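You operate a simulated robot arm through the tools that you are given. There is no shell and no other tool.

Carry out the task below with a simulated robot arm. There is one attempt and no reset: what you move stays moved.

## Task
Swap the empty polish jar for the spare with the earlier date and run the disc inside on deep.
Fine: empty jar on the round mat, one whole run. Set down upright: polish jar, what you pick out.

It is judged by the outcome, as a careful person would: the job done as asked, and still so three seconds after it is handed in. It fails if anything else is knocked over, pushed out of place, dropped, spilled or broken.

## Robot
A 5-joint arm with a three-finger gripper, fixed in place. Base frame: the origin is at the foot of the arm, x ahead of it, y to its left, z up; the work surface is at about z = 0.86. Units: m, rad, N and s.
With the tool pointing down near the work surface it reaches from about 0.32 to 0.66 m from the base axis. Its first joint turns from -2.897 to 2.897 rad. The tool tilts only in the upright plane through the base axis and itself; it spins freely about its own axis. Payload 1.37 kg.
The tool frame sits at the grasp point between the pads (the TCP): z along the fingers, y along the line on which they close. The tips reach 0.016 m beyond it. Largest opening 0.101 m; the body of the gripper starts 0.082 m behind the TCP.
Orientation is that of the tool frame in the base frame, as [roll, pitch, yaw] about the fixed x, y, z axes, in that order (R = Rz(yaw) Ry(pitch) Rx(roll)). With the fingers straight down and closing along the base's y, the tool's x points along the base's -x, its y along +y and its z along -z.

## Interface
- The arm moves only by the tool servo_tool. Its argument "steps" is a list of rows, each a list of 7 numbers: the gripper command, from -1 (shut) to 1 (fully open), values between in proportion, then the shift along the tool's x, y, z in units of 30 mm (1.0 is 30 mm), then the turn, a rotation vector about the tool's x, y, z in units of 5 degrees (1.0 is 5 degrees). In form: [[claw, x, y, z, wx, wy, wz], ...]. A call has 1 to 20 rows; each row shifts and turns the commanded pose from where the row before left it, along the tool's axes as they then stand. A call with a number of a shift or a turn outside -1 to 1 is refused whole. Each row takes 0.2 s and may step no farther than 0.05 m and 0.15 rad from the row before; otherwise, or with a gripper value out of range, the whole call is refused. Where a pose cannot be reached the arm comes as near as it can. A force on the tool above 40 N (or 10 N above the force at the start of the call, whichever is more), or a blocked arm, ends the call early, and 0.2 s more pass. The fingers move at their own pace (about 0.045 m/s each) and stop on an object; they squeeze with about 26 N. The grip force told is the motor's: it shows also when the fingers shut on nothing. Time passes only in rows, and 0.2 s behind the last, so rows that do not move let the fingers close. It gives the time, the measured TCP pose, the force on the tool (base axes), the opening and the grip force at its end, in the units of the frame above (readings bear some noise), with the torque about the TCP (base axes, N m) and any sound that the robot's microphone picked up, and new pictures: "views" is both (left out), scene, wrist or none.
- Cameras (640 x 400 px; columns grow to the right, rows downward): "scene" is fixed at [0.2176, -0.5012, 1.6482]; the picture's right is [0.99, -0.10, 0.00], its down [-0.06, -0.60, -0.80] and it looks along [0.08, 0.80, -0.60] (base axes); focal length 329 px, centre (320, 200). "wrist" rides on the gripper at [0.072, 0.02, -0.104] in the tool frame; the picture's right is [-0.26, 0.96, 0.00], its down [-0.76, -0.21, -0.62] and it looks along [-0.60, -0.16, 0.78] (tool axes); focal length 265 px, centre (320, 200). There is no depth. A picture from a camera that has moved, and an enlarged one, comes with that camera's place and axes in the base frame and with its lens.
- move_column(by): slides the trunk up (or, below 0, down) by that many m; the arm rides with it, the base frame stays. It gives what a move gives, with no picture.
- enlarge(camera, box): a new picture of the part [left, top, right, bottom] of that camera's present view, enlarged. No time passes.
- sign_off(): hands the job in; it is judged then, once.

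Nothing tells you positions but the pictures and the camera data. Unless the task says otherwise, let go and move clear before handing in.

The tools are called after "Request:" as a command line: name --pt "numbers of a row" for each row, then --argument value for the rest, lists and objects as JSON in quotes. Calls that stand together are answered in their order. servo_tool: Moves the arm, as the interface text tells. Its arguments: {"type":"object","properties":{"steps":{"type":"array","items":{"type":"array","items":{"type":"number"}}},"views":{"type":"string","enum":["both","scene","wrist","none"]}},"required":["steps"]} The other tools are called the same way: move_column (by) slides the trunk up or down; enlarge (camera, box) takes an enlarged picture of a part of a camera's view; sign_off () hands the job in.

At the start:

```text
t: 0.0
tool_pos: [0.1821, 0.3533, 1.3016]
ee_rot: [3.141, -0.001, 3.141]
ft_force: [0.0, -0.2, -0.2]
ft_torque: [0.01, -0.02, 0.04]
grip_width: 0.1005
gripper_force: 0.2
trunk travel left (down, up): [-0.5, 0.09]
```

scene: 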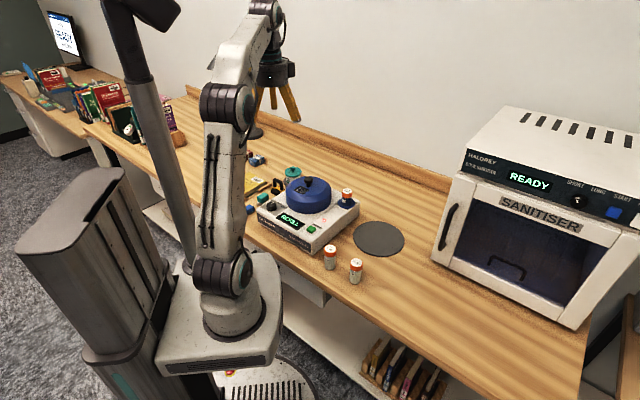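
wrist: 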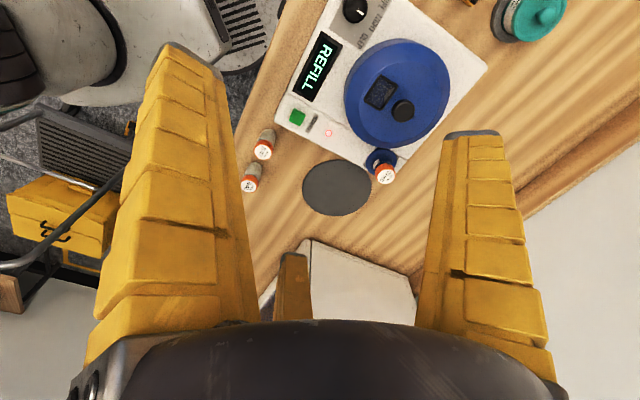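

I see a disc-polishing machine showing "REFILL", with a blue lid, a polish jar in a holder at its right corner, two spare jars in front, and a round grey mat. I'll enlarge the views to read labels and controls before moving.

Request:
enlarge --camera "scene" --box '[230, 140, 430, 290]'

Request:
enlarge --camera "scene" --box '[310, 230, 380, 290]'

Request:
enlarge --camera "wrist" --box '[230, 0, 500, 220]'

Request:
enlarge --camera "wrist" --box '[230, 110, 300, 200]'

```text
2.67 times, centred on (330, 215) of scene
camera zoom: at [0.2176, -0.5012, 1.6482], right [0.99, -0.1, 0.0], down [-0.06, -0.6, -0.8], along [0.08, 0.8, -0.6], focal length 877 px, centre (293, 160)
```

zoom: 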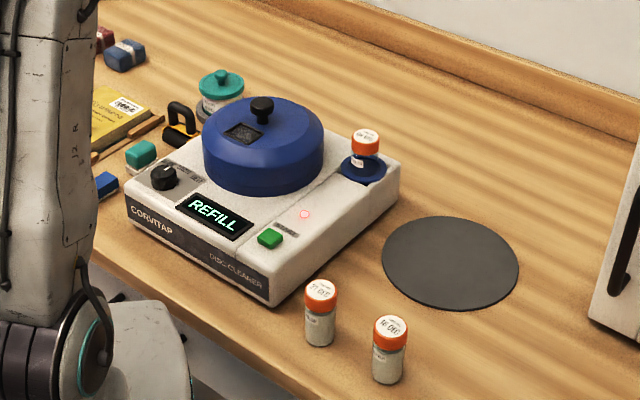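

```text
6.67 times, centred on (345, 260) of scene
camera zoom: at [0.2176, -0.5012, 1.6482], right [0.99, -0.1, 0.0], down [-0.06, -0.6, -0.8], along [0.08, 0.8, -0.6], focal length 2192 px, centre (153, -200)
```

zoom: 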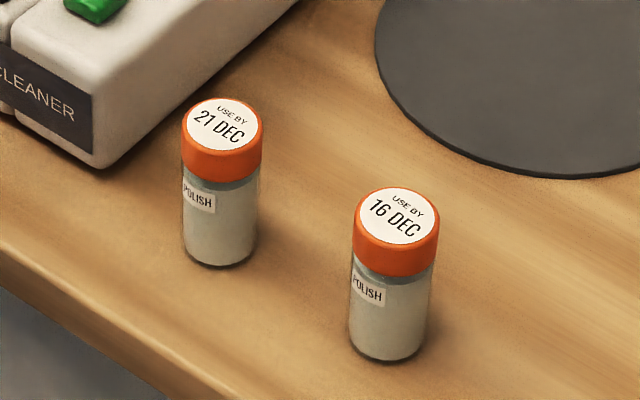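

```text
1.82 times, centred on (365, 110) of wrist
camera zoom: at [0.1113, 0.3731, 1.4046], right [0.26, 0.96, 0.0], down [0.76, -0.21, 0.62], along [0.6, -0.16, -0.78], focal length 483 px, centre (238, 364)
```

zoom: 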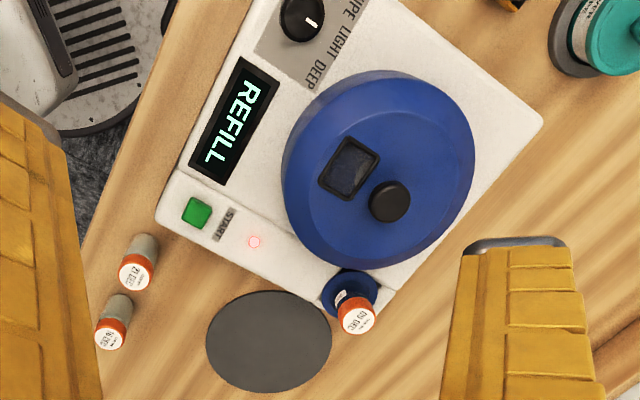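

```text
4.44 times, centred on (265, 155) of wrist
camera zoom: at [0.1113, 0.3731, 1.4046], right [0.26, 0.96, 0.0], down [0.76, -0.21, 0.62], along [0.6, -0.16, -0.78], focal length 1180 px, centre (564, 400)
```

zoom: 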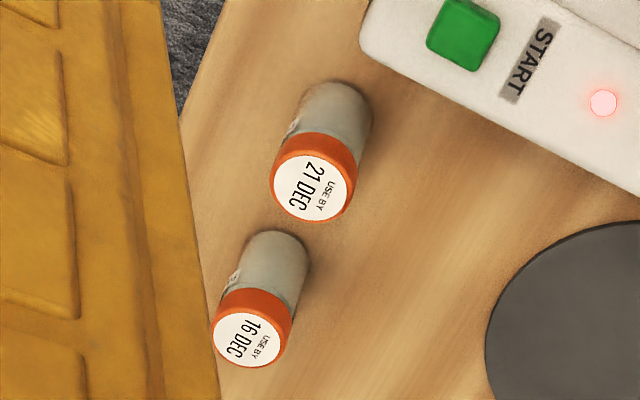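

The two spares read 21 DEC (nearer the machine, ~(0.32, 0.19)) and 16 DEC (~(0.39, 0.12)), so the 16 DEC jar is the one to use. The empty jar sits in the blue holder near (0.41, 0.42). I'll move high above it to look more closely.

Request:
servo_tool --pt "1 -0.753 0.23 0.5 0 0 0" --pt "1 -0.753 0.23 0.5 0 0 0" --pt "1 -0.753 0.23 0.5 0 0 0" --pt "1 -0.753 0.23 0.5 0 0 0" --pt "1 -0.753 0.23 0.5 0 0 0" --pt "1 -0.753 0.23 0.5 0 0 0" --pt "1 -0.753 0.23 0.5 0 0 0" --pt "1 -0.6 0.23 0.5 0 0 0" --views "both"

```text
t: 1.8
tool_pos: [0.3604, 0.4073, 1.1794]
ee_rot: [-3.141, 0.0, 3.14]
ft_force: [0.3, 0.5, -0.7]
ft_torque: [0.0, 0.02, 0.01]
grip_width: 0.1005
gripper_force: 0.0
trunk travel left (down, up): [-0.5, 0.09]
camera wrist: at [0.2895, 0.4273, 1.2827], right [0.26, 0.96, 0.0], down [0.76, -0.21, 0.62], along [0.6, -0.16, -0.78], focal length 265 px, centre (320, 200)
```

scene: 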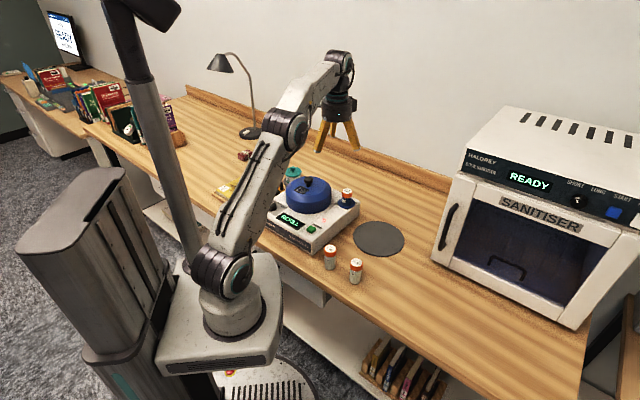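
wrist: 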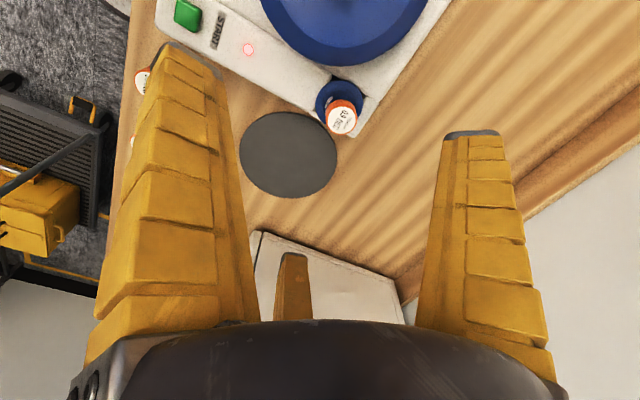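

The jar is visible in the blue holder. I want to understand the gripper shape and the holder before going lower, so I'll zoom in.

Request:
enlarge --camera "scene" --box '[290, 40, 390, 160]'

Request:
enlarge --camera "wrist" --box '[230, 0, 400, 160]'

Request:
enlarge --camera "scene" --box '[260, 170, 370, 260]'

Request:
enlarge --camera "wrist" --box '[60, 20, 580, 400]'

```text
3.33 times, centred on (340, 100) of scene
camera zoom: at [0.2176, -0.5012, 1.6482], right [0.99, -0.1, 0.0], down [-0.06, -0.6, -0.8], along [0.08, 0.8, -0.6], focal length 1096 px, centre (253, 533)
```

zoom: 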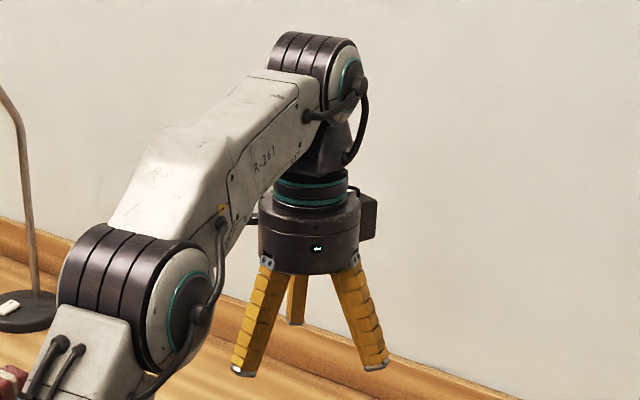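

```text
2.50 times, centred on (315, 80) of wrist
camera zoom: at [0.2895, 0.4273, 1.2827], right [0.26, 0.96, 0.0], down [0.76, -0.21, 0.62], along [0.6, -0.16, -0.78], focal length 664 px, centre (332, 500)
```

zoom: 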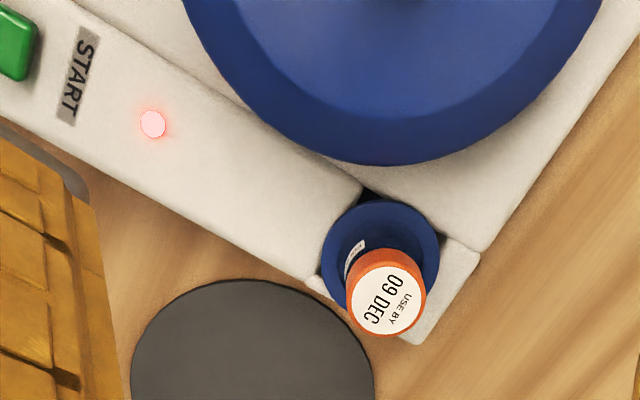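

```text
4.44 times, centred on (315, 215) of scene
camera zoom: at [0.2176, -0.5012, 1.6482], right [0.99, -0.1, 0.0], down [-0.06, -0.6, -0.8], along [0.08, 0.8, -0.6], focal length 1461 px, centre (342, 133)
```

zoom: 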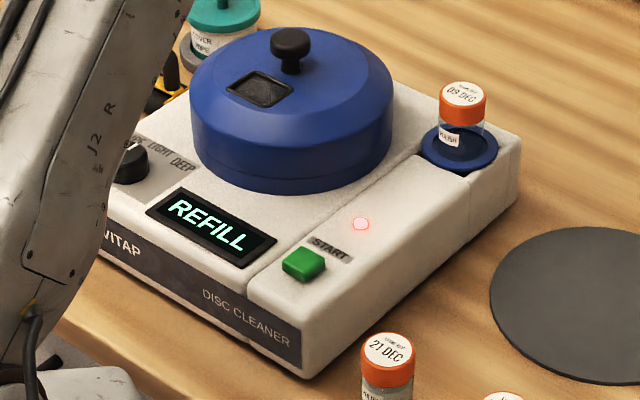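

```text
1.05 times, centred on (320, 210) of wrist (not enlarged: the box is as wide or as high as the picture)
camera zoom: at [0.2895, 0.4273, 1.2827], right [0.26, 0.96, 0.0], down [0.76, -0.21, 0.62], along [0.6, -0.16, -0.78], focal length 279 px, centre (320, 190)
```

zoom: 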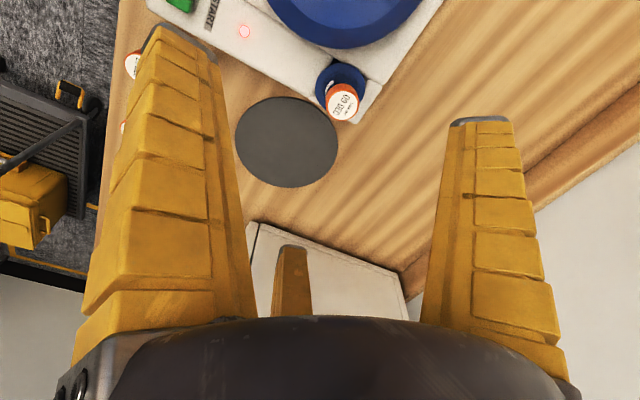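

The gripper is drawn with three splayed fingers rather than two. I'll partly close it in free air here to see how the fingers really move.

Request:
servo_tool --pt "-0.3 0 0 0 0 0 0" --pt "-0.3 0 0 0 0 0 0" --pt "-0.3 0 0 0 0 0 0" --pt "-0.3 0 0 0 0 0 0" --pt "-0.3 0 0 0 0 0 0" --views "both"

Request:
enlarge --camera "scene" --box '[290, 40, 390, 160]'

```text
t: 3.0
tool_pos: [0.3591, 0.4069, 1.1792]
ee_rot: [-3.142, -0.001, -3.141]
ft_force: [-1.0, -0.9, 0.3]
ft_torque: [0.0, 0.02, 0.0]
grip_width: 0.0398
gripper_force: 3.6
trunk travel left (down, up): [-0.5, 0.09]
camera wrist: at [0.2886, 0.4269, 1.2832], right [0.26, 0.96, 0.0], down [0.76, -0.21, 0.62], along [0.6, -0.16, -0.78], focal length 265 px, centre (320, 200)
```

scene: 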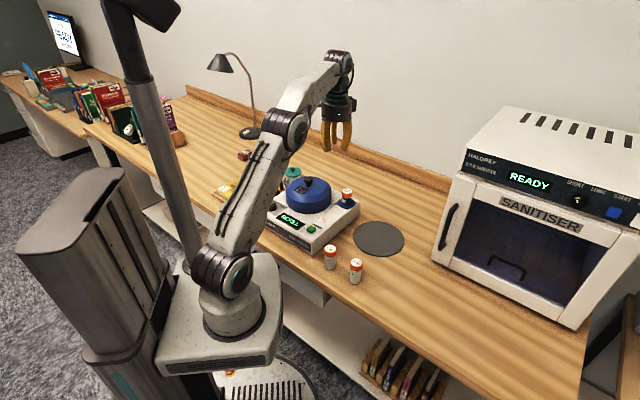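
wrist: 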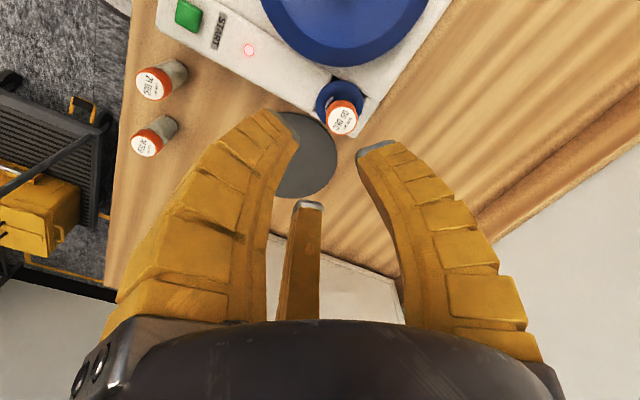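

```text
3.33 times, centred on (340, 100) of scene
camera zoom: at [0.2176, -0.5012, 1.6482], right [0.99, -0.1, 0.0], down [-0.06, -0.6, -0.8], along [0.08, 0.8, -0.6], focal length 1096 px, centre (253, 533)
```

zoom: 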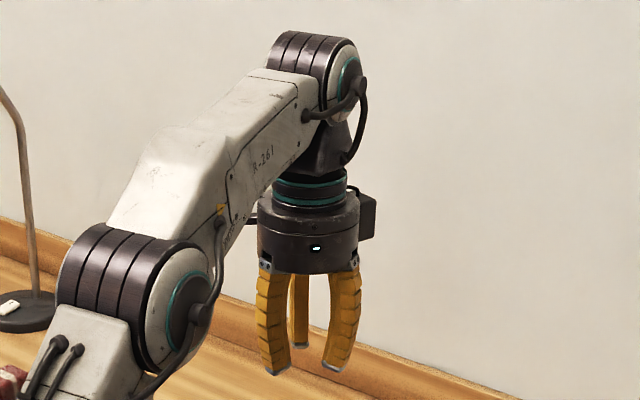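

The fingers curl inward symmetrically, with the tips at the told opening. I estimate the holder axis at (0.407, 0.421), the empty jar's cap top at z ≈ 0.986 and the ring at z ≈ 0.932. Next I'll position above it with a partial opening so the fingers stay clear of the lid.

Request:
servo_tool --pt "0.3 -0.32 0.093 0.79 0 0 0" --pt "0.3 -0.32 0.093 0.79 0 0 0" --pt "0.3 -0.32 0.093 0.79 0 0 0" --pt "0.3 -0.32 0.093 0.79 0 0 0" --pt "0.3 -0.32 0.093 0.5 0 0 0" --pt "0.3 0 0 0 0 0 0" --views "both"

Request:
enlarge --camera "scene" --box '[290, 110, 400, 220]'

Request:
enlarge --camera "wrist" --box '[230, 50, 430, 230]'

```text
t: 4.4
tool_pos: [0.4046, 0.4229, 1.0692]
ee_rot: [-3.141, 0.0, 3.142]
ft_force: [-0.4, 0.6, -0.7]
ft_torque: [0.0, -0.01, -0.03]
grip_width: 0.0687
gripper_force: 2.1
trunk travel left (down, up): [-0.5, 0.09]
camera wrist: at [0.3347, 0.4432, 1.1723], right [0.27, 0.96, 0.0], down [0.76, -0.21, 0.62], along [0.6, -0.16, -0.78], focal length 265 px, centre (320, 200)
```

scene: 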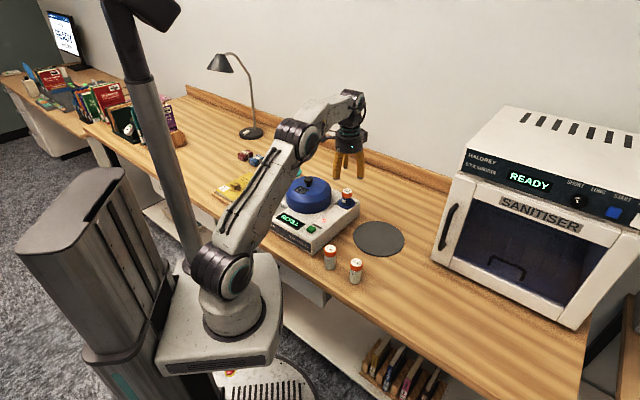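
wrist: 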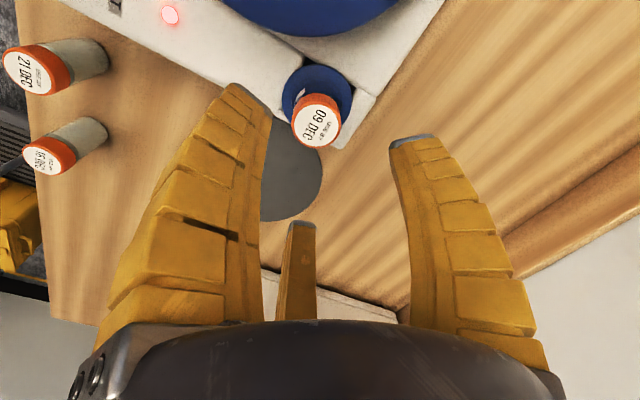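

```text
3.64 times, centred on (345, 165) of scene
camera zoom: at [0.2176, -0.5012, 1.6482], right [0.99, -0.1, 0.0], down [-0.06, -0.6, -0.8], along [0.08, 0.8, -0.6], focal length 1196 px, centre (229, 327)
```

zoom: 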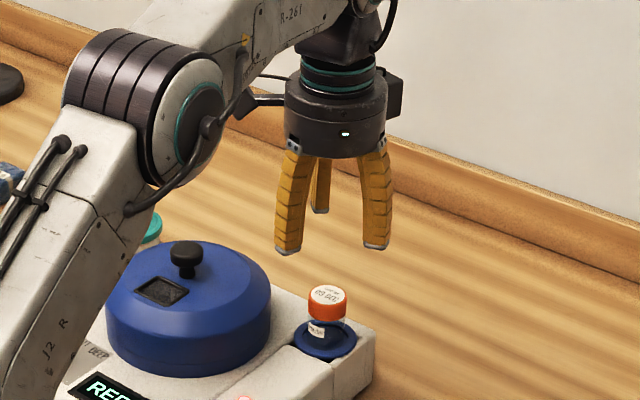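

```text
2.22 times, centred on (330, 140) of wrist
camera zoom: at [0.3347, 0.4432, 1.1723], right [0.27, 0.96, 0.0], down [0.76, -0.21, 0.62], along [0.6, -0.16, -0.78], focal length 590 px, centre (298, 333)
```

zoom: 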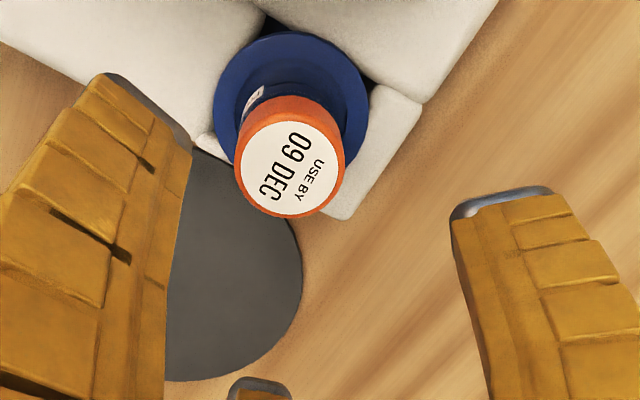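

The gripper is centred on the empty jar (09 DEC) within a couple of millimetres. I'll descend straight down to z ≈ 0.958 with the fingers open, then check.

Request:
servo_tool --pt "0.3 -0.03 -0.05 0.6 0 0 0" --pt "0.3 0 0 0.7 0 0 0" --pt "0.3 0 0 0.7 0 0 0" --pt "0.3 0 0 0.7 0 0 0" --pt "0.3 0 0 0.6 0 0 0" --pt "0.3 0 0 0.4 0 0 0" --views "both"

Request:
enlarge --camera "scene" --box '[290, 130, 400, 240]'

```text
t: 5.8
tool_pos: [0.4075, 0.4199, 0.9599]
ee_rot: [3.141, -0.002, -3.14]
ft_force: [-0.8, 0.2, 0.2]
ft_torque: [0.01, 0.01, 0.0]
grip_width: 0.0686
gripper_force: 1.9
trunk travel left (down, up): [-0.5, 0.09]
camera wrist: at [0.3368, 0.4417, 1.063], right [0.26, 0.96, 0.0], down [0.76, -0.21, 0.62], along [0.6, -0.16, -0.78], focal length 265 px, centre (320, 200)
```

scene: 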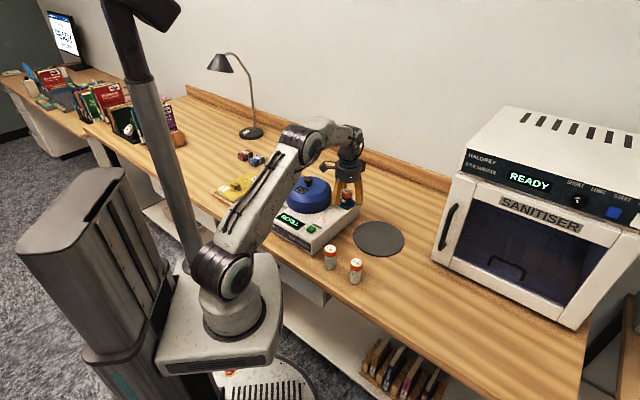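
wrist: 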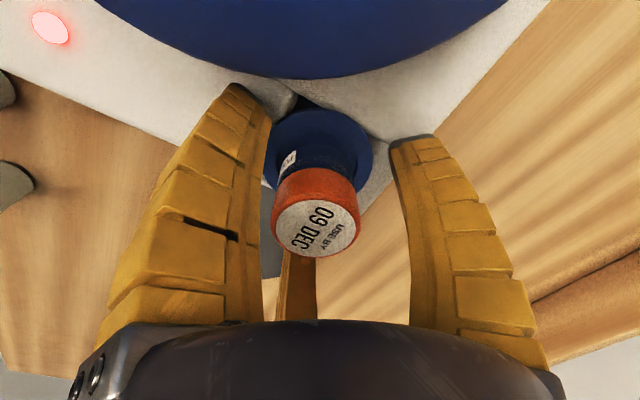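

```text
3.64 times, centred on (345, 185) of scene
camera zoom: at [0.2176, -0.5012, 1.6482], right [0.99, -0.1, 0.0], down [-0.06, -0.6, -0.8], along [0.08, 0.8, -0.6], focal length 1196 px, centre (229, 254)
```

zoom: 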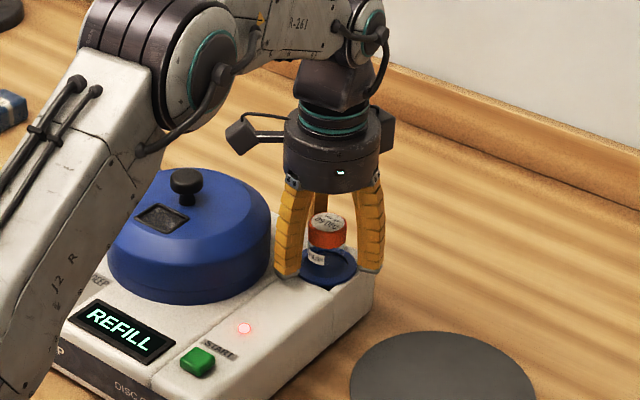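

The fingers straddle the jar clear of the lid. I'll close on it now.

Request:
servo_tool --pt "-1 0 0 0 0 0 0" --pt "-1 0 0 0 0 0 0" --pt "-1 0 0 0 0 0 0" --pt "-1 0 0 0 0 0 0" --pt "-1 0 0 0 0 0 0" --views "both"

```text
t: 7.0
tool_pos: [0.4069, 0.422, 0.9614]
ee_rot: [3.14, 0.003, 3.14]
ft_force: [-1.9, -0.1, 6.6]
ft_torque: [0.14, 0.21, -0.02]
grip_width: 0.0315
gripper_force: 26.1
trunk travel left (down, up): [-0.5, 0.09]
camera wrist: at [0.3361, 0.4416, 1.0642], right [0.26, 0.96, 0.0], down [0.76, -0.21, 0.62], along [0.6, -0.16, -0.78], focal length 265 px, centre (320, 200)
```

scene: 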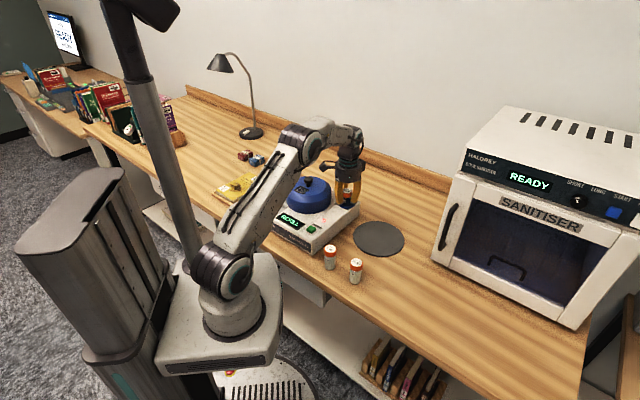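
wrist: 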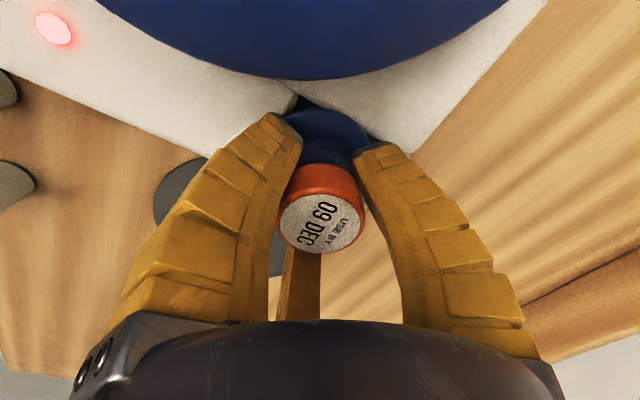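

The jar is gripped at 31.5 mm (the body, just below the cap). I'll lift it straight up out of the holder.

Request:
servo_tool --pt "-1 0 0 -0.2 0 0 0" --pt "-1 0 0 -0.4 0 0 0" --pt "-1 0 0 -0.6 0 0 0" --pt "-1 0 0 -0.7 0 0 0" --pt "-1 0 0 -0.7 0 0 0" --pt "-1 0 0 -0.7 0 0 0" --views "both"

Request:
enlarge --camera "scene" --box '[290, 110, 400, 240]'

```text
t: 8.4
tool_pos: [0.4069, 0.4193, 1.0597]
ee_rot: [-3.142, 0.0, 3.14]
ft_force: [-0.4, -0.9, 0.0]
ft_torque: [0.04, -0.02, -0.02]
grip_width: 0.0288
gripper_force: 26.3
trunk travel left (down, up): [-0.5, 0.09]
camera wrist: at [0.3362, 0.4388, 1.1632], right [0.26, 0.96, 0.0], down [0.76, -0.21, 0.62], along [0.6, -0.16, -0.78], focal length 265 px, centre (320, 200)
```

scene: 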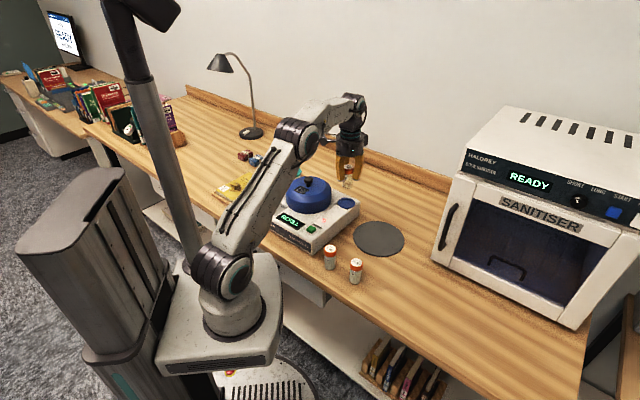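
wrist: 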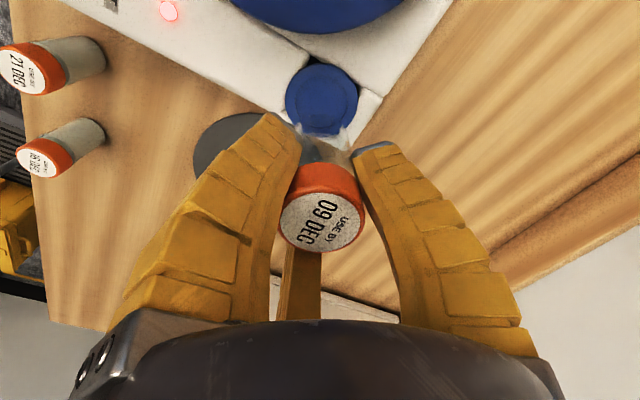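

```text
3.08 times, centred on (345, 175) of scene
camera zoom: at [0.2176, -0.5012, 1.6482], right [0.99, -0.1, 0.0], down [-0.06, -0.6, -0.8], along [0.08, 0.8, -0.6], focal length 1012 px, centre (243, 277)
```

zoom: 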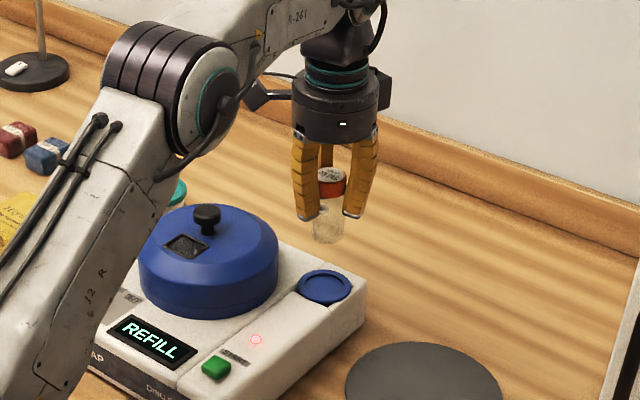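

The jar is out and upright, and the holder is an empty shallow blue cup. I'll carry the empty jar over the mat at about (0.50, 0.305) and start lowering.

Request:
servo_tool --pt "-1 -0.4 -0.5 0 0 0 0" --pt "-1 -0.6 -0.74 0 0 0 0" --pt "-1 -0.6 -0.74 0 0 0 0" --pt "-1 -0.6 -0.74 0 0 0 0" --pt "-1 -0.5 -0.65 0 0 0 0" --pt "-1 -0.4 -0.46 0 0 0 0" --pt "-1 0 0 0.6 0 0 0" --pt "-1 0 0 0.7 0 0 0" --pt "-1 0 0 0.7 0 0 0" --pt "-1 0 0 0.7 0 0 0" --pt "-1 0 0 0.6 0 0 0" --pt "-1 0 0 0.5 0 0 0" --pt "-1 0 0 0.3 0 0 0" --views "both"

Request:
enlarge --camera "scene" --box '[320, 150, 440, 280]'

```text
t: 11.2
tool_pos: [0.4993, 0.3045, 0.9365]
ee_rot: [-3.141, 0.0, 3.14]
ft_force: [-0.2, -0.9, -0.5]
ft_torque: [0.0, -0.01, -0.03]
grip_width: 0.0292
gripper_force: 26.8
trunk travel left (down, up): [-0.5, 0.09]
camera wrist: at [0.4291, 0.3255, 1.0395], right [0.26, 0.96, 0.0], down [0.76, -0.21, 0.62], along [0.6, -0.16, -0.78], focal length 265 px, centre (320, 200)
```

scene: 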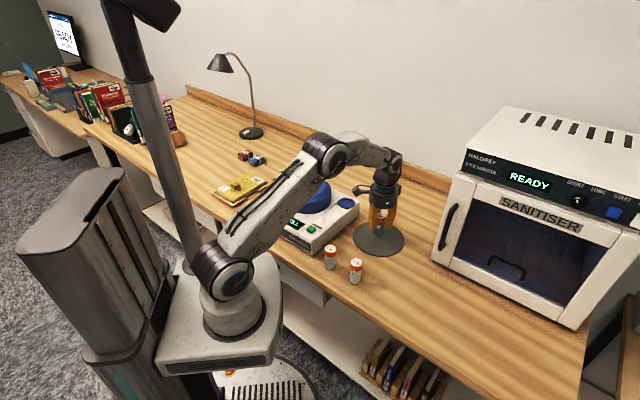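
wrist: 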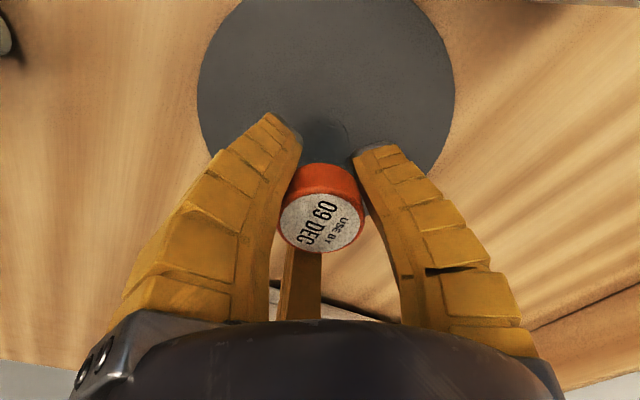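

```text
3.08 times, centred on (380, 215) of scene
camera zoom: at [0.2176, -0.5012, 1.6482], right [0.99, -0.1, 0.0], down [-0.06, -0.6, -0.8], along [0.08, 0.8, -0.6], focal length 1012 px, centre (135, 154)
```

zoom: 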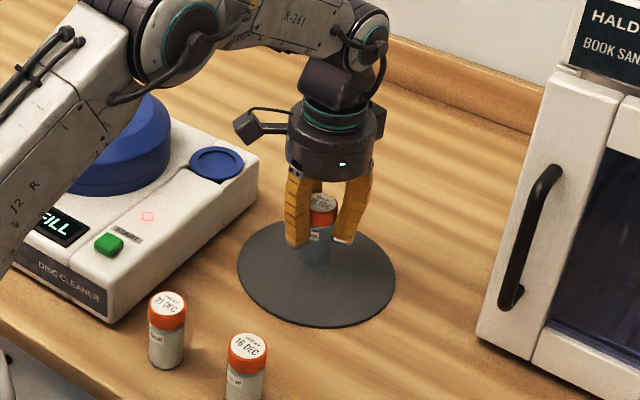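

The jar is centred over the mat with its base about 2–3 cm above it. I'll lower most of the way, then creep until contact.

Request:
servo_tool --pt "-1 0 0 0.3 0 0 0" --pt "-1 0 0 0.3 0 0 0" --pt "-1 0 0 0.15 0 0 0" --pt "-1 0 0 0.08 0 0 0" --views "scene"

Request:
enlarge --camera "scene" --box '[350, 190, 420, 260]'

```text
t: 12.2
tool_pos: [0.5001, 0.3049, 0.9152]
ee_rot: [3.138, 0.003, -3.141]
ft_force: [-1.4, 0.0, 13.9]
ft_torque: [-0.08, 0.09, 0.02]
grip_width: 0.0326
gripper_force: 26.9
trunk travel left (down, up): [-0.5, 0.09]
```

scene: 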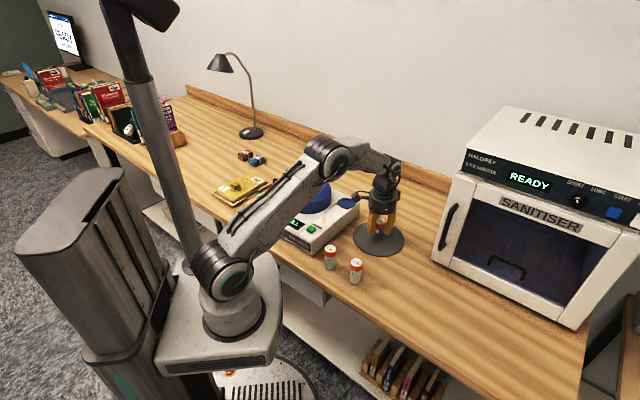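

```text
5.71 times, centred on (385, 225) of scene
camera zoom: at [0.2176, -0.5012, 1.6482], right [0.99, -0.1, 0.0], down [-0.06, -0.6, -0.8], along [0.08, 0.8, -0.6], focal length 1879 px, centre (-51, 57)
```

zoom: 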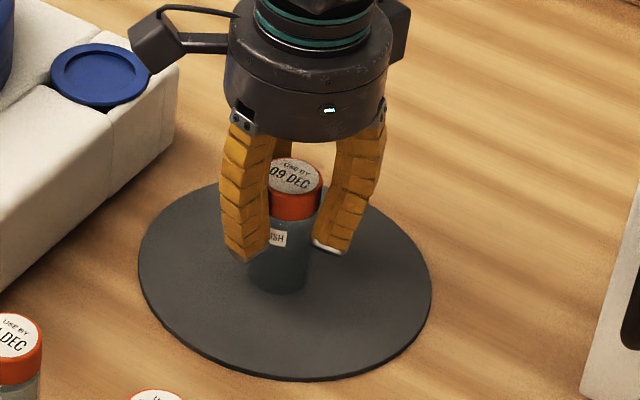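

Contact with the mat (about 14 N). I'll relieve the push slightly, then open gradually.

Request:
servo_tool --pt "-1 0 0 -0.08 0 0 0" --pt "-1 0 0 0 0 0 0" --pt "-0.3 0 0 0 0 0 0" --pt "-0.1 0 0 0 0 0 0" --pt "0.2 0 0 0 0 0 0" --pt "0.5 0 0 0 0 0 0" --pt "0.5 0 0 0 0 0 0" --views "both"

Request:
enlarge --camera "scene" --box '[350, 190, 420, 260]'

```text
t: 13.8
tool_pos: [0.4994, 0.3043, 0.9139]
ee_rot: [3.14, -0.001, -3.141]
ft_force: [-0.5, -0.2, -0.2]
ft_torque: [0.01, -0.01, 0.02]
grip_width: 0.0781
gripper_force: 1.8
trunk travel left (down, up): [-0.5, 0.09]
camera wrist: at [0.4291, 0.3249, 1.0174], right [0.26, 0.96, 0.0], down [0.76, -0.21, 0.62], along [0.6, -0.16, -0.78], focal length 265 px, centre (320, 200)
```

scene: 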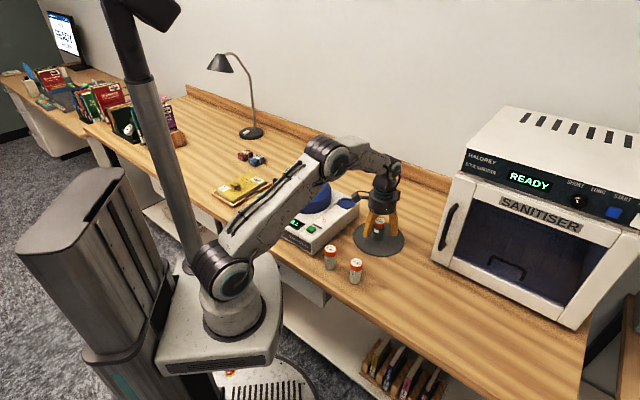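
wrist: 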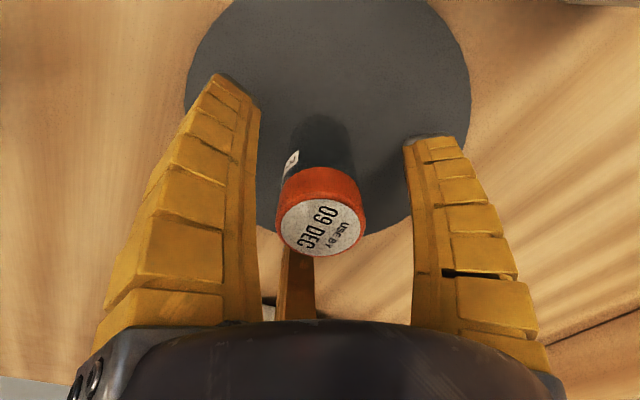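

```text
5.71 times, centred on (385, 225) of scene
camera zoom: at [0.2176, -0.5012, 1.6482], right [0.99, -0.1, 0.0], down [-0.06, -0.6, -0.8], along [0.08, 0.8, -0.6], focal length 1879 px, centre (-51, 57)
```

zoom: 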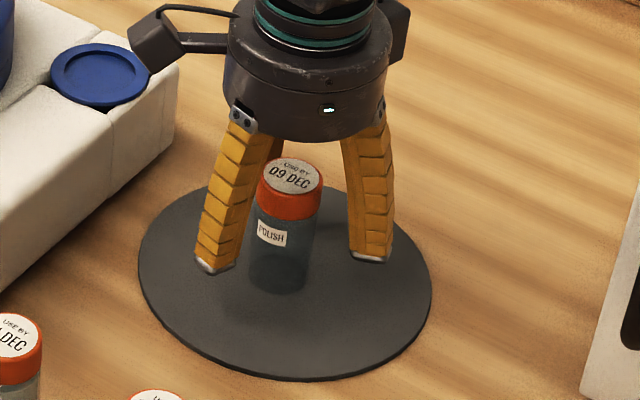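

The empty jar stands upright on the mat. I'll rise straight up clear of it and go above the 16 DEC spare at about (0.39, 0.138).

Request:
servo_tool --pt "0.6 0 0 -0.5 0 0 0" --pt "0.6 0 0 -0.7 0 0 0" --pt "0.6 0 0 -0.7 0 0 0" --pt "0.6 0 0 -0.7 0 0 0" --pt "0.6 0 0 -0.7 0 0 0" --pt "0.6 0 0 -0.7 0 0 0" --pt "0.6 0 0 -0.6 0 0 0" --pt "0.6 0.4 -0.6 0 0 0 0" --pt "0.6 0.54 -0.8 0 0 0 0" --pt "0.6 0.54 -0.8 0 0 0 0" --pt "0.6 0.54 -0.8 0 0 0 0" --pt "0.6 0.54 -0.8 0 0 0 0" --pt "0.6 0.54 -0.8 0 0 0 0" --pt "0.6 0.53 -0.8 0 0 0 0" --pt "0.35 0 0 0 0 0 0" --views "both"

Request:
enlarge --camera "wrist" --box '[200, 30, 440, 240]'

Request:
enlarge --camera "scene" --box '[300, 190, 420, 300]'

```text
t: 17.0
tool_pos: [0.3911, 0.1409, 1.0531]
ee_rot: [-3.141, 0.0, 3.141]
ft_force: [-1.0, -0.1, 0.3]
ft_torque: [0.03, -0.01, -0.05]
grip_width: 0.0715
gripper_force: 2.4
trunk travel left (down, up): [-0.5, 0.09]
camera wrist: at [0.3196, 0.1619, 1.1559], right [0.26, 0.96, 0.0], down [0.76, -0.21, 0.62], along [0.6, -0.16, -0.78], focal length 265 px, centre (320, 200)
```

scene: 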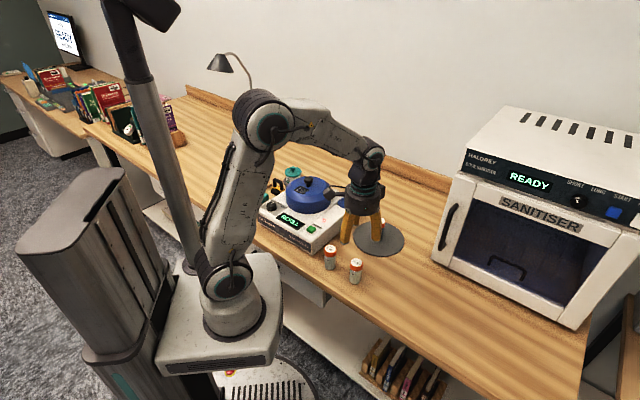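
wrist: 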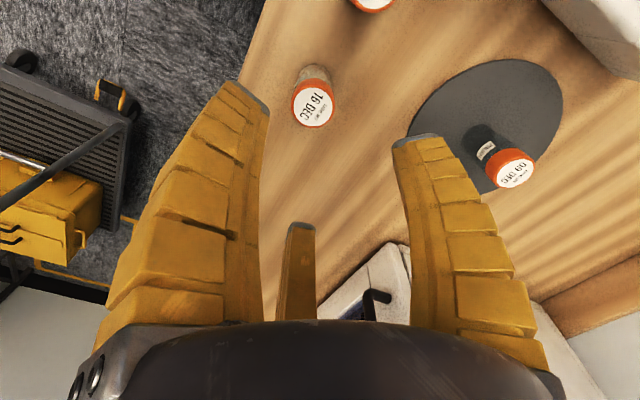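

```text
1.90 times, centred on (320, 135) of wrist
camera zoom: at [0.3196, 0.1619, 1.1559], right [0.26, 0.96, 0.0], down [0.76, -0.21, 0.62], along [0.6, -0.16, -0.78], focal length 506 px, centre (320, 324)
```

zoom: 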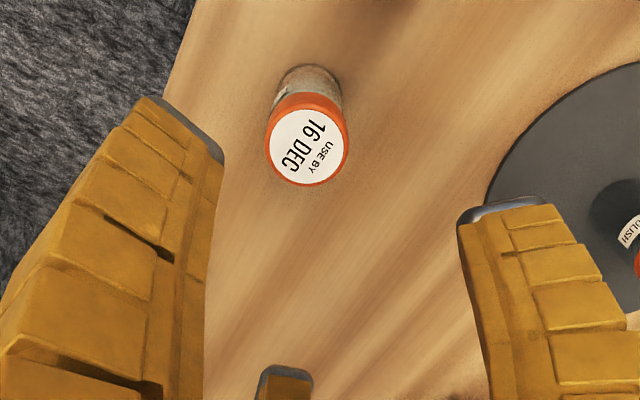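

```text
3.64 times, centred on (360, 245) of scene
camera zoom: at [0.2176, -0.5012, 1.6482], right [0.99, -0.1, 0.0], down [-0.06, -0.6, -0.8], along [0.08, 0.8, -0.6], focal length 1196 px, centre (174, 36)
```

zoom: 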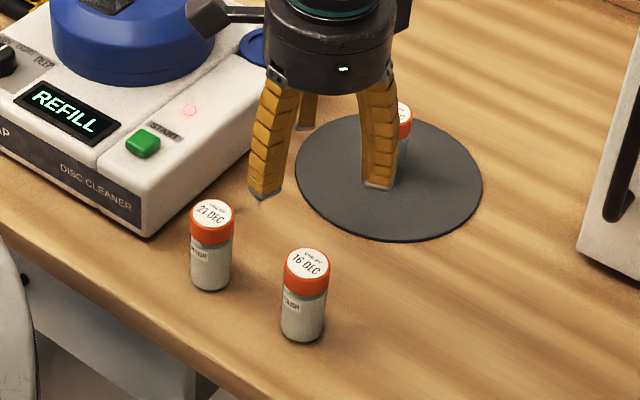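

Jar 16 DEC is at about (0.390, 0.137), nearly under the tool. I'll descend to z ≈ 0.912 with a partial opening.

Request:
servo_tool --pt "0.35 0.02 -0.1 0.6 0 0 0" --pt "0.35 0 0 0.75 0 0 0" --pt "0.35 0 0 0.75 0 0 0" --pt "0.35 0 0 0.75 0 0 0" --pt "0.35 0 0 0.75 0 0 0" --pt "0.35 0 0 0.7 0 0 0" --pt "0.35 0 0 0.4 0 0 0" --views "both"

Request:
enlarge --camera "scene" --box '[310, 200, 410, 300]'

```text
t: 18.6
tool_pos: [0.39, 0.1409, 0.9101]
ee_rot: [-3.141, 0.001, -3.141]
ft_force: [-0.6, 0.2, 0.6]
ft_torque: [0.01, -0.01, -0.03]
grip_width: 0.0709
gripper_force: 2.2
trunk travel left (down, up): [-0.5, 0.09]
camera wrist: at [0.3193, 0.1608, 1.0144], right [0.27, 0.96, 0.0], down [0.76, -0.21, 0.62], along [0.6, -0.16, -0.78], focal length 265 px, centre (320, 200)
```

scene: 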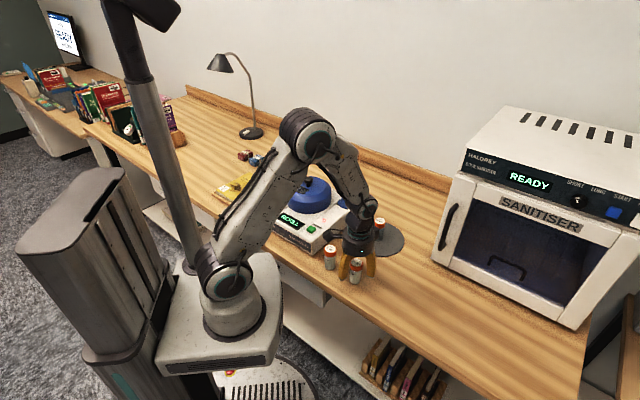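
wrist: 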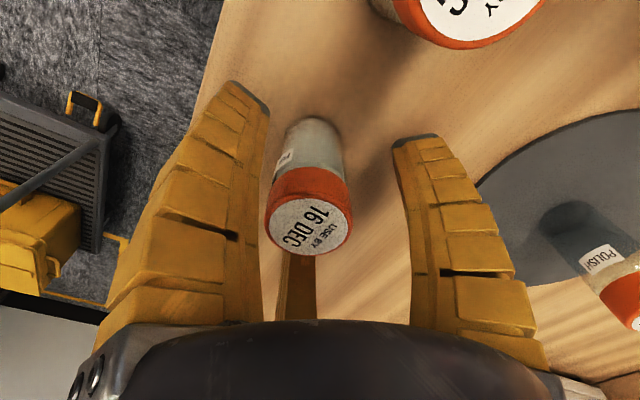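

```text
4.00 times, centred on (360, 250) of scene
camera zoom: at [0.2176, -0.5012, 1.6482], right [0.99, -0.1, 0.0], down [-0.06, -0.6, -0.8], along [0.08, 0.8, -0.6], focal length 1315 px, centre (160, 0)
```

zoom: 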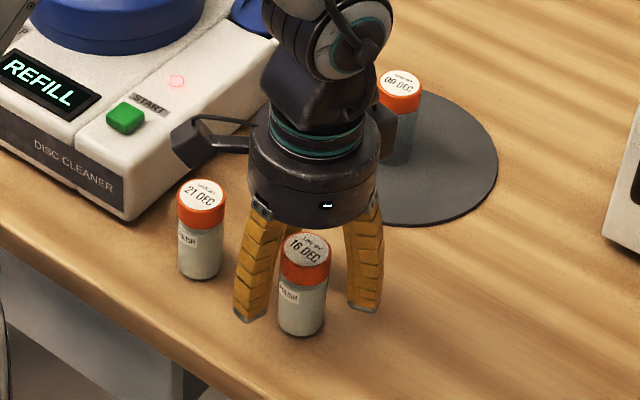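

The jar sits a few millimetres off-centre to one side of the fingers. I'll shift the tool to match, then close on it.

Request:
servo_tool --pt "0.35 0 -0.17 0 0 0 0" --pt "0.35 0 0 0 0 0 0" --pt "-1 0 0 0 0 0 0" --pt "-1 0 0 0 0 0 0" --pt "-1 0 0 0 0 0 0" --pt "-1 0 0 0 0 0 0" --pt "-1 0 0 0 0 0 0" --views "both"

```text
t: 20.2
tool_pos: [0.3914, 0.1348, 0.9132]
ee_rot: [3.141, 0.002, 3.141]
ft_force: [-0.4, -3.2, 8.9]
ft_torque: [-0.3, 0.01, 0.0]
grip_width: 0.0321
gripper_force: 25.5
trunk travel left (down, up): [-0.5, 0.09]
camera wrist: at [0.3194, 0.1557, 1.0153], right [0.27, 0.96, 0.0], down [0.76, -0.21, 0.62], along [0.6, -0.16, -0.78], focal length 265 px, centre (320, 200)
```

scene: 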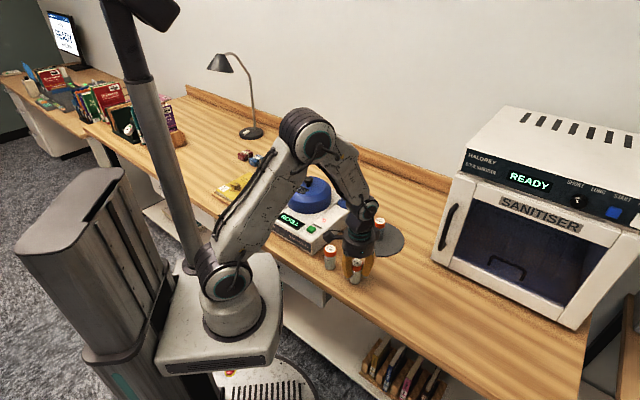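
wrist: 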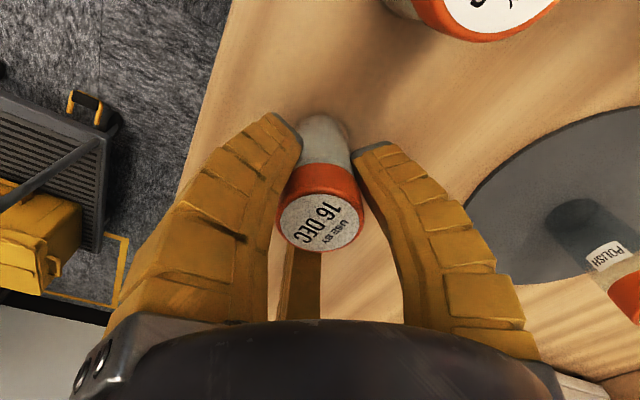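

The 16 DEC jar is gripped. I'll lift it straight up and check before carrying.

Request:
servo_tool --pt "-1 0 0 -0.2 0 0 0" --pt "-1 0 0 -0.5 0 0 0" --pt "-1 0 0 -0.75 0 0 0" --pt "-1 0 0 -0.75 0 0 0" --pt "-1 0 0 -0.75 0 0 0" --pt "-1 0 0 -0.75 0 0 0" --pt "-1 0 0 -0.75 0 0 0" --pt "-1 0 0 -0.5 0 0 0" --views "both"

Request:
enlarge --camera "scene" --box '[300, 170, 420, 290]'

```text
t: 22.0
tool_pos: [0.3921, 0.1349, 1.0605]
ee_rot: [-3.142, 0.001, 3.141]
ft_force: [1.0, 0.8, -1.2]
ft_torque: [0.04, -0.01, -0.03]
grip_width: 0.0287
gripper_force: 26.2
trunk travel left (down, up): [-0.5, 0.09]
camera wrist: at [0.3209, 0.1547, 1.1644], right [0.27, 0.96, 0.0], down [0.76, -0.21, 0.62], along [0.6, -0.16, -0.78], focal length 265 px, centre (320, 200)
```

scene: 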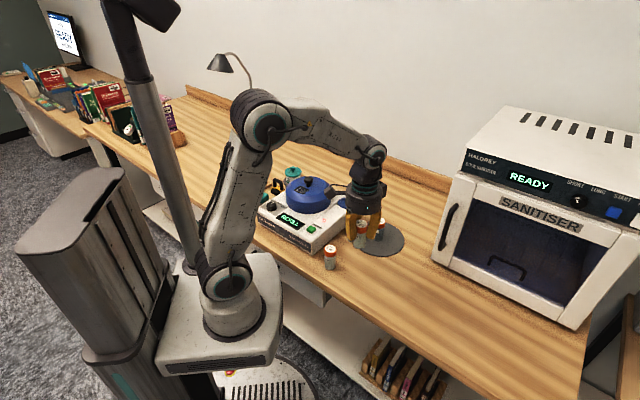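
wrist: 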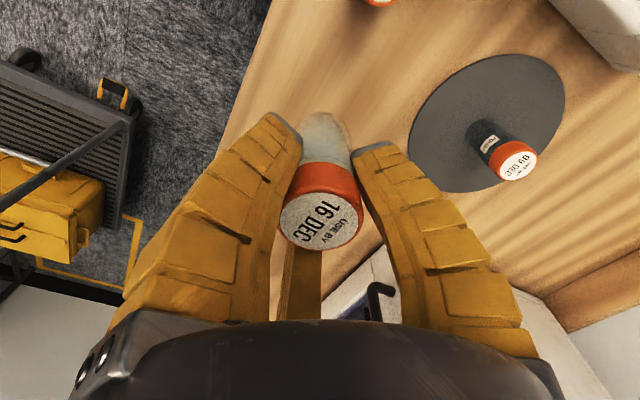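

```text
3.33 times, centred on (360, 230) of scene
camera zoom: at [0.2176, -0.5012, 1.6482], right [0.99, -0.1, 0.0], down [-0.06, -0.6, -0.8], along [0.08, 0.8, -0.6], focal length 1096 px, centre (187, 100)
```

zoom: 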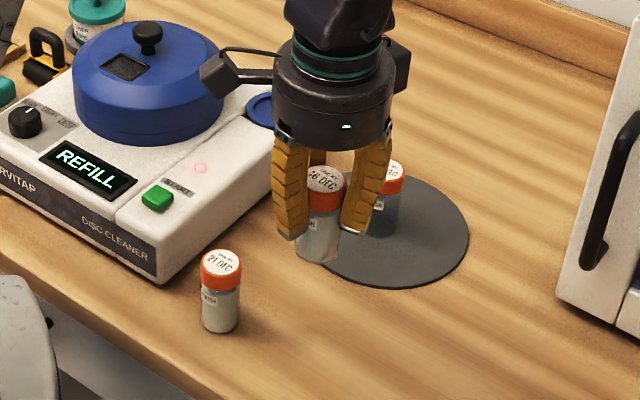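

The held jar is upright with about 5 cm hanging below the TCP. I'll carry it at this height over to the holder at (0.4065, 0.4205).

Request:
servo_tool --pt "-1 -0.04 0.4 0 0 0 0" --pt "-1 -0.04 0.8 0 0 0 0" --pt "-1 -0.04 0.9 0 0 0 0" --pt "-1 -0.04 0.9 0 0 0 0" --pt "-1 -0.04 0.9 0 0 0 0" --pt "-1 -0.04 0.9 0 0 0 0" --pt "-1 -0.04 0.9 0 0 0 0" --pt "-1 -0.04 0.9 0 0 0 0" --pt "-1 -0.04 0.9 0 0 0 0" --pt "-1 -0.04 0.9 0 0 0 0" --pt "-1 -0.04 0.7 0 0 0 0" --pt "-1 -0.04 0.43 0 0 0 0" --pt "-1 0 0 0 0 0 0" --views "both"

Request:
enlarge --camera "wrist" --box '[230, 30, 430, 230]'

Request:
enlarge --camera "scene" --box '[290, 120, 400, 230]'

```text
t: 24.8
tool_pos: [0.405, 0.4217, 1.0589]
ee_rot: [3.141, 0.0, 3.141]
ft_force: [0.2, 0.6, -0.7]
ft_torque: [0.02, 0.03, -0.05]
grip_width: 0.029
gripper_force: 25.7
trunk travel left (down, up): [-0.5, 0.09]
camera wrist: at [0.3346, 0.4427, 1.1612], right [0.27, 0.96, 0.0], down [0.76, -0.21, 0.62], along [0.6, -0.16, -0.78], focal length 265 px, centre (320, 200)
```

scene: 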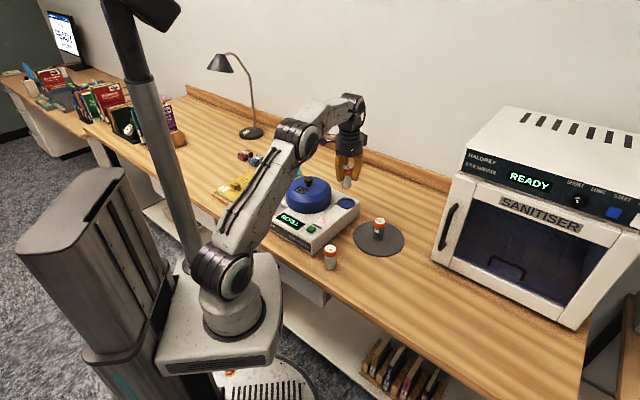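
wrist: 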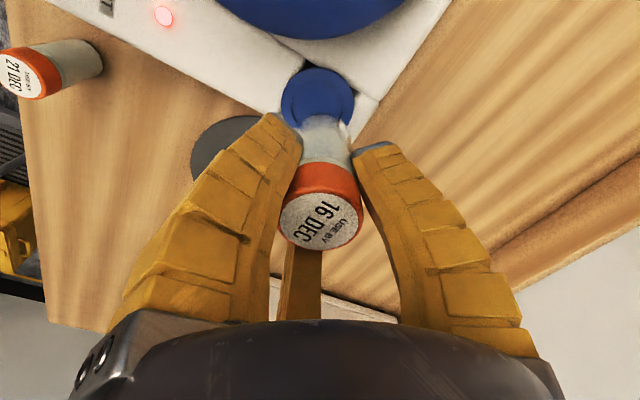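

```text
2.00 times, centred on (330, 130) of wrist
camera zoom: at [0.3346, 0.4427, 1.1612], right [0.27, 0.96, 0.0], down [0.76, -0.21, 0.62], along [0.6, -0.16, -0.78], focal length 531 px, centre (300, 340)
```

zoom: 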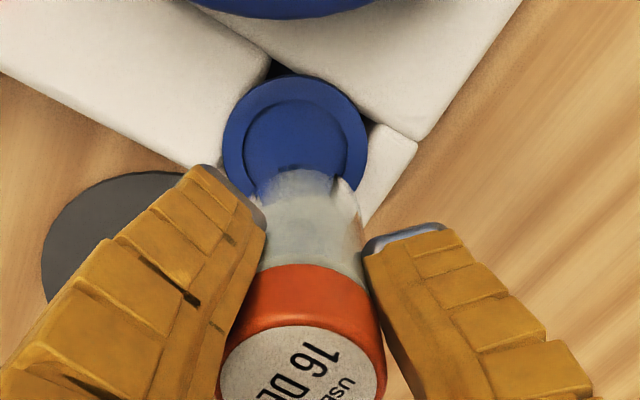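

```text
3.64 times, centred on (345, 175) of scene
camera zoom: at [0.2176, -0.5012, 1.6482], right [0.99, -0.1, 0.0], down [-0.06, -0.6, -0.8], along [0.08, 0.8, -0.6], focal length 1196 px, centre (229, 291)
```

zoom: 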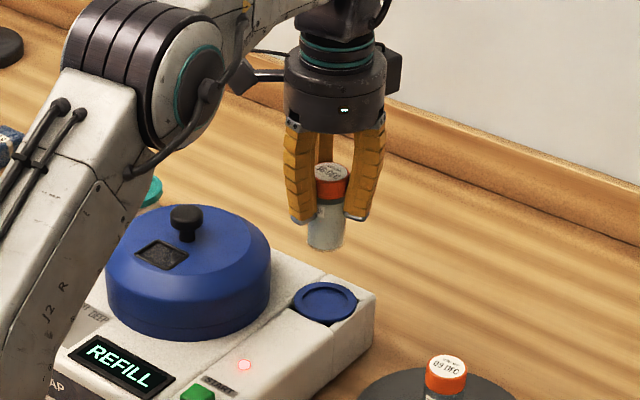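

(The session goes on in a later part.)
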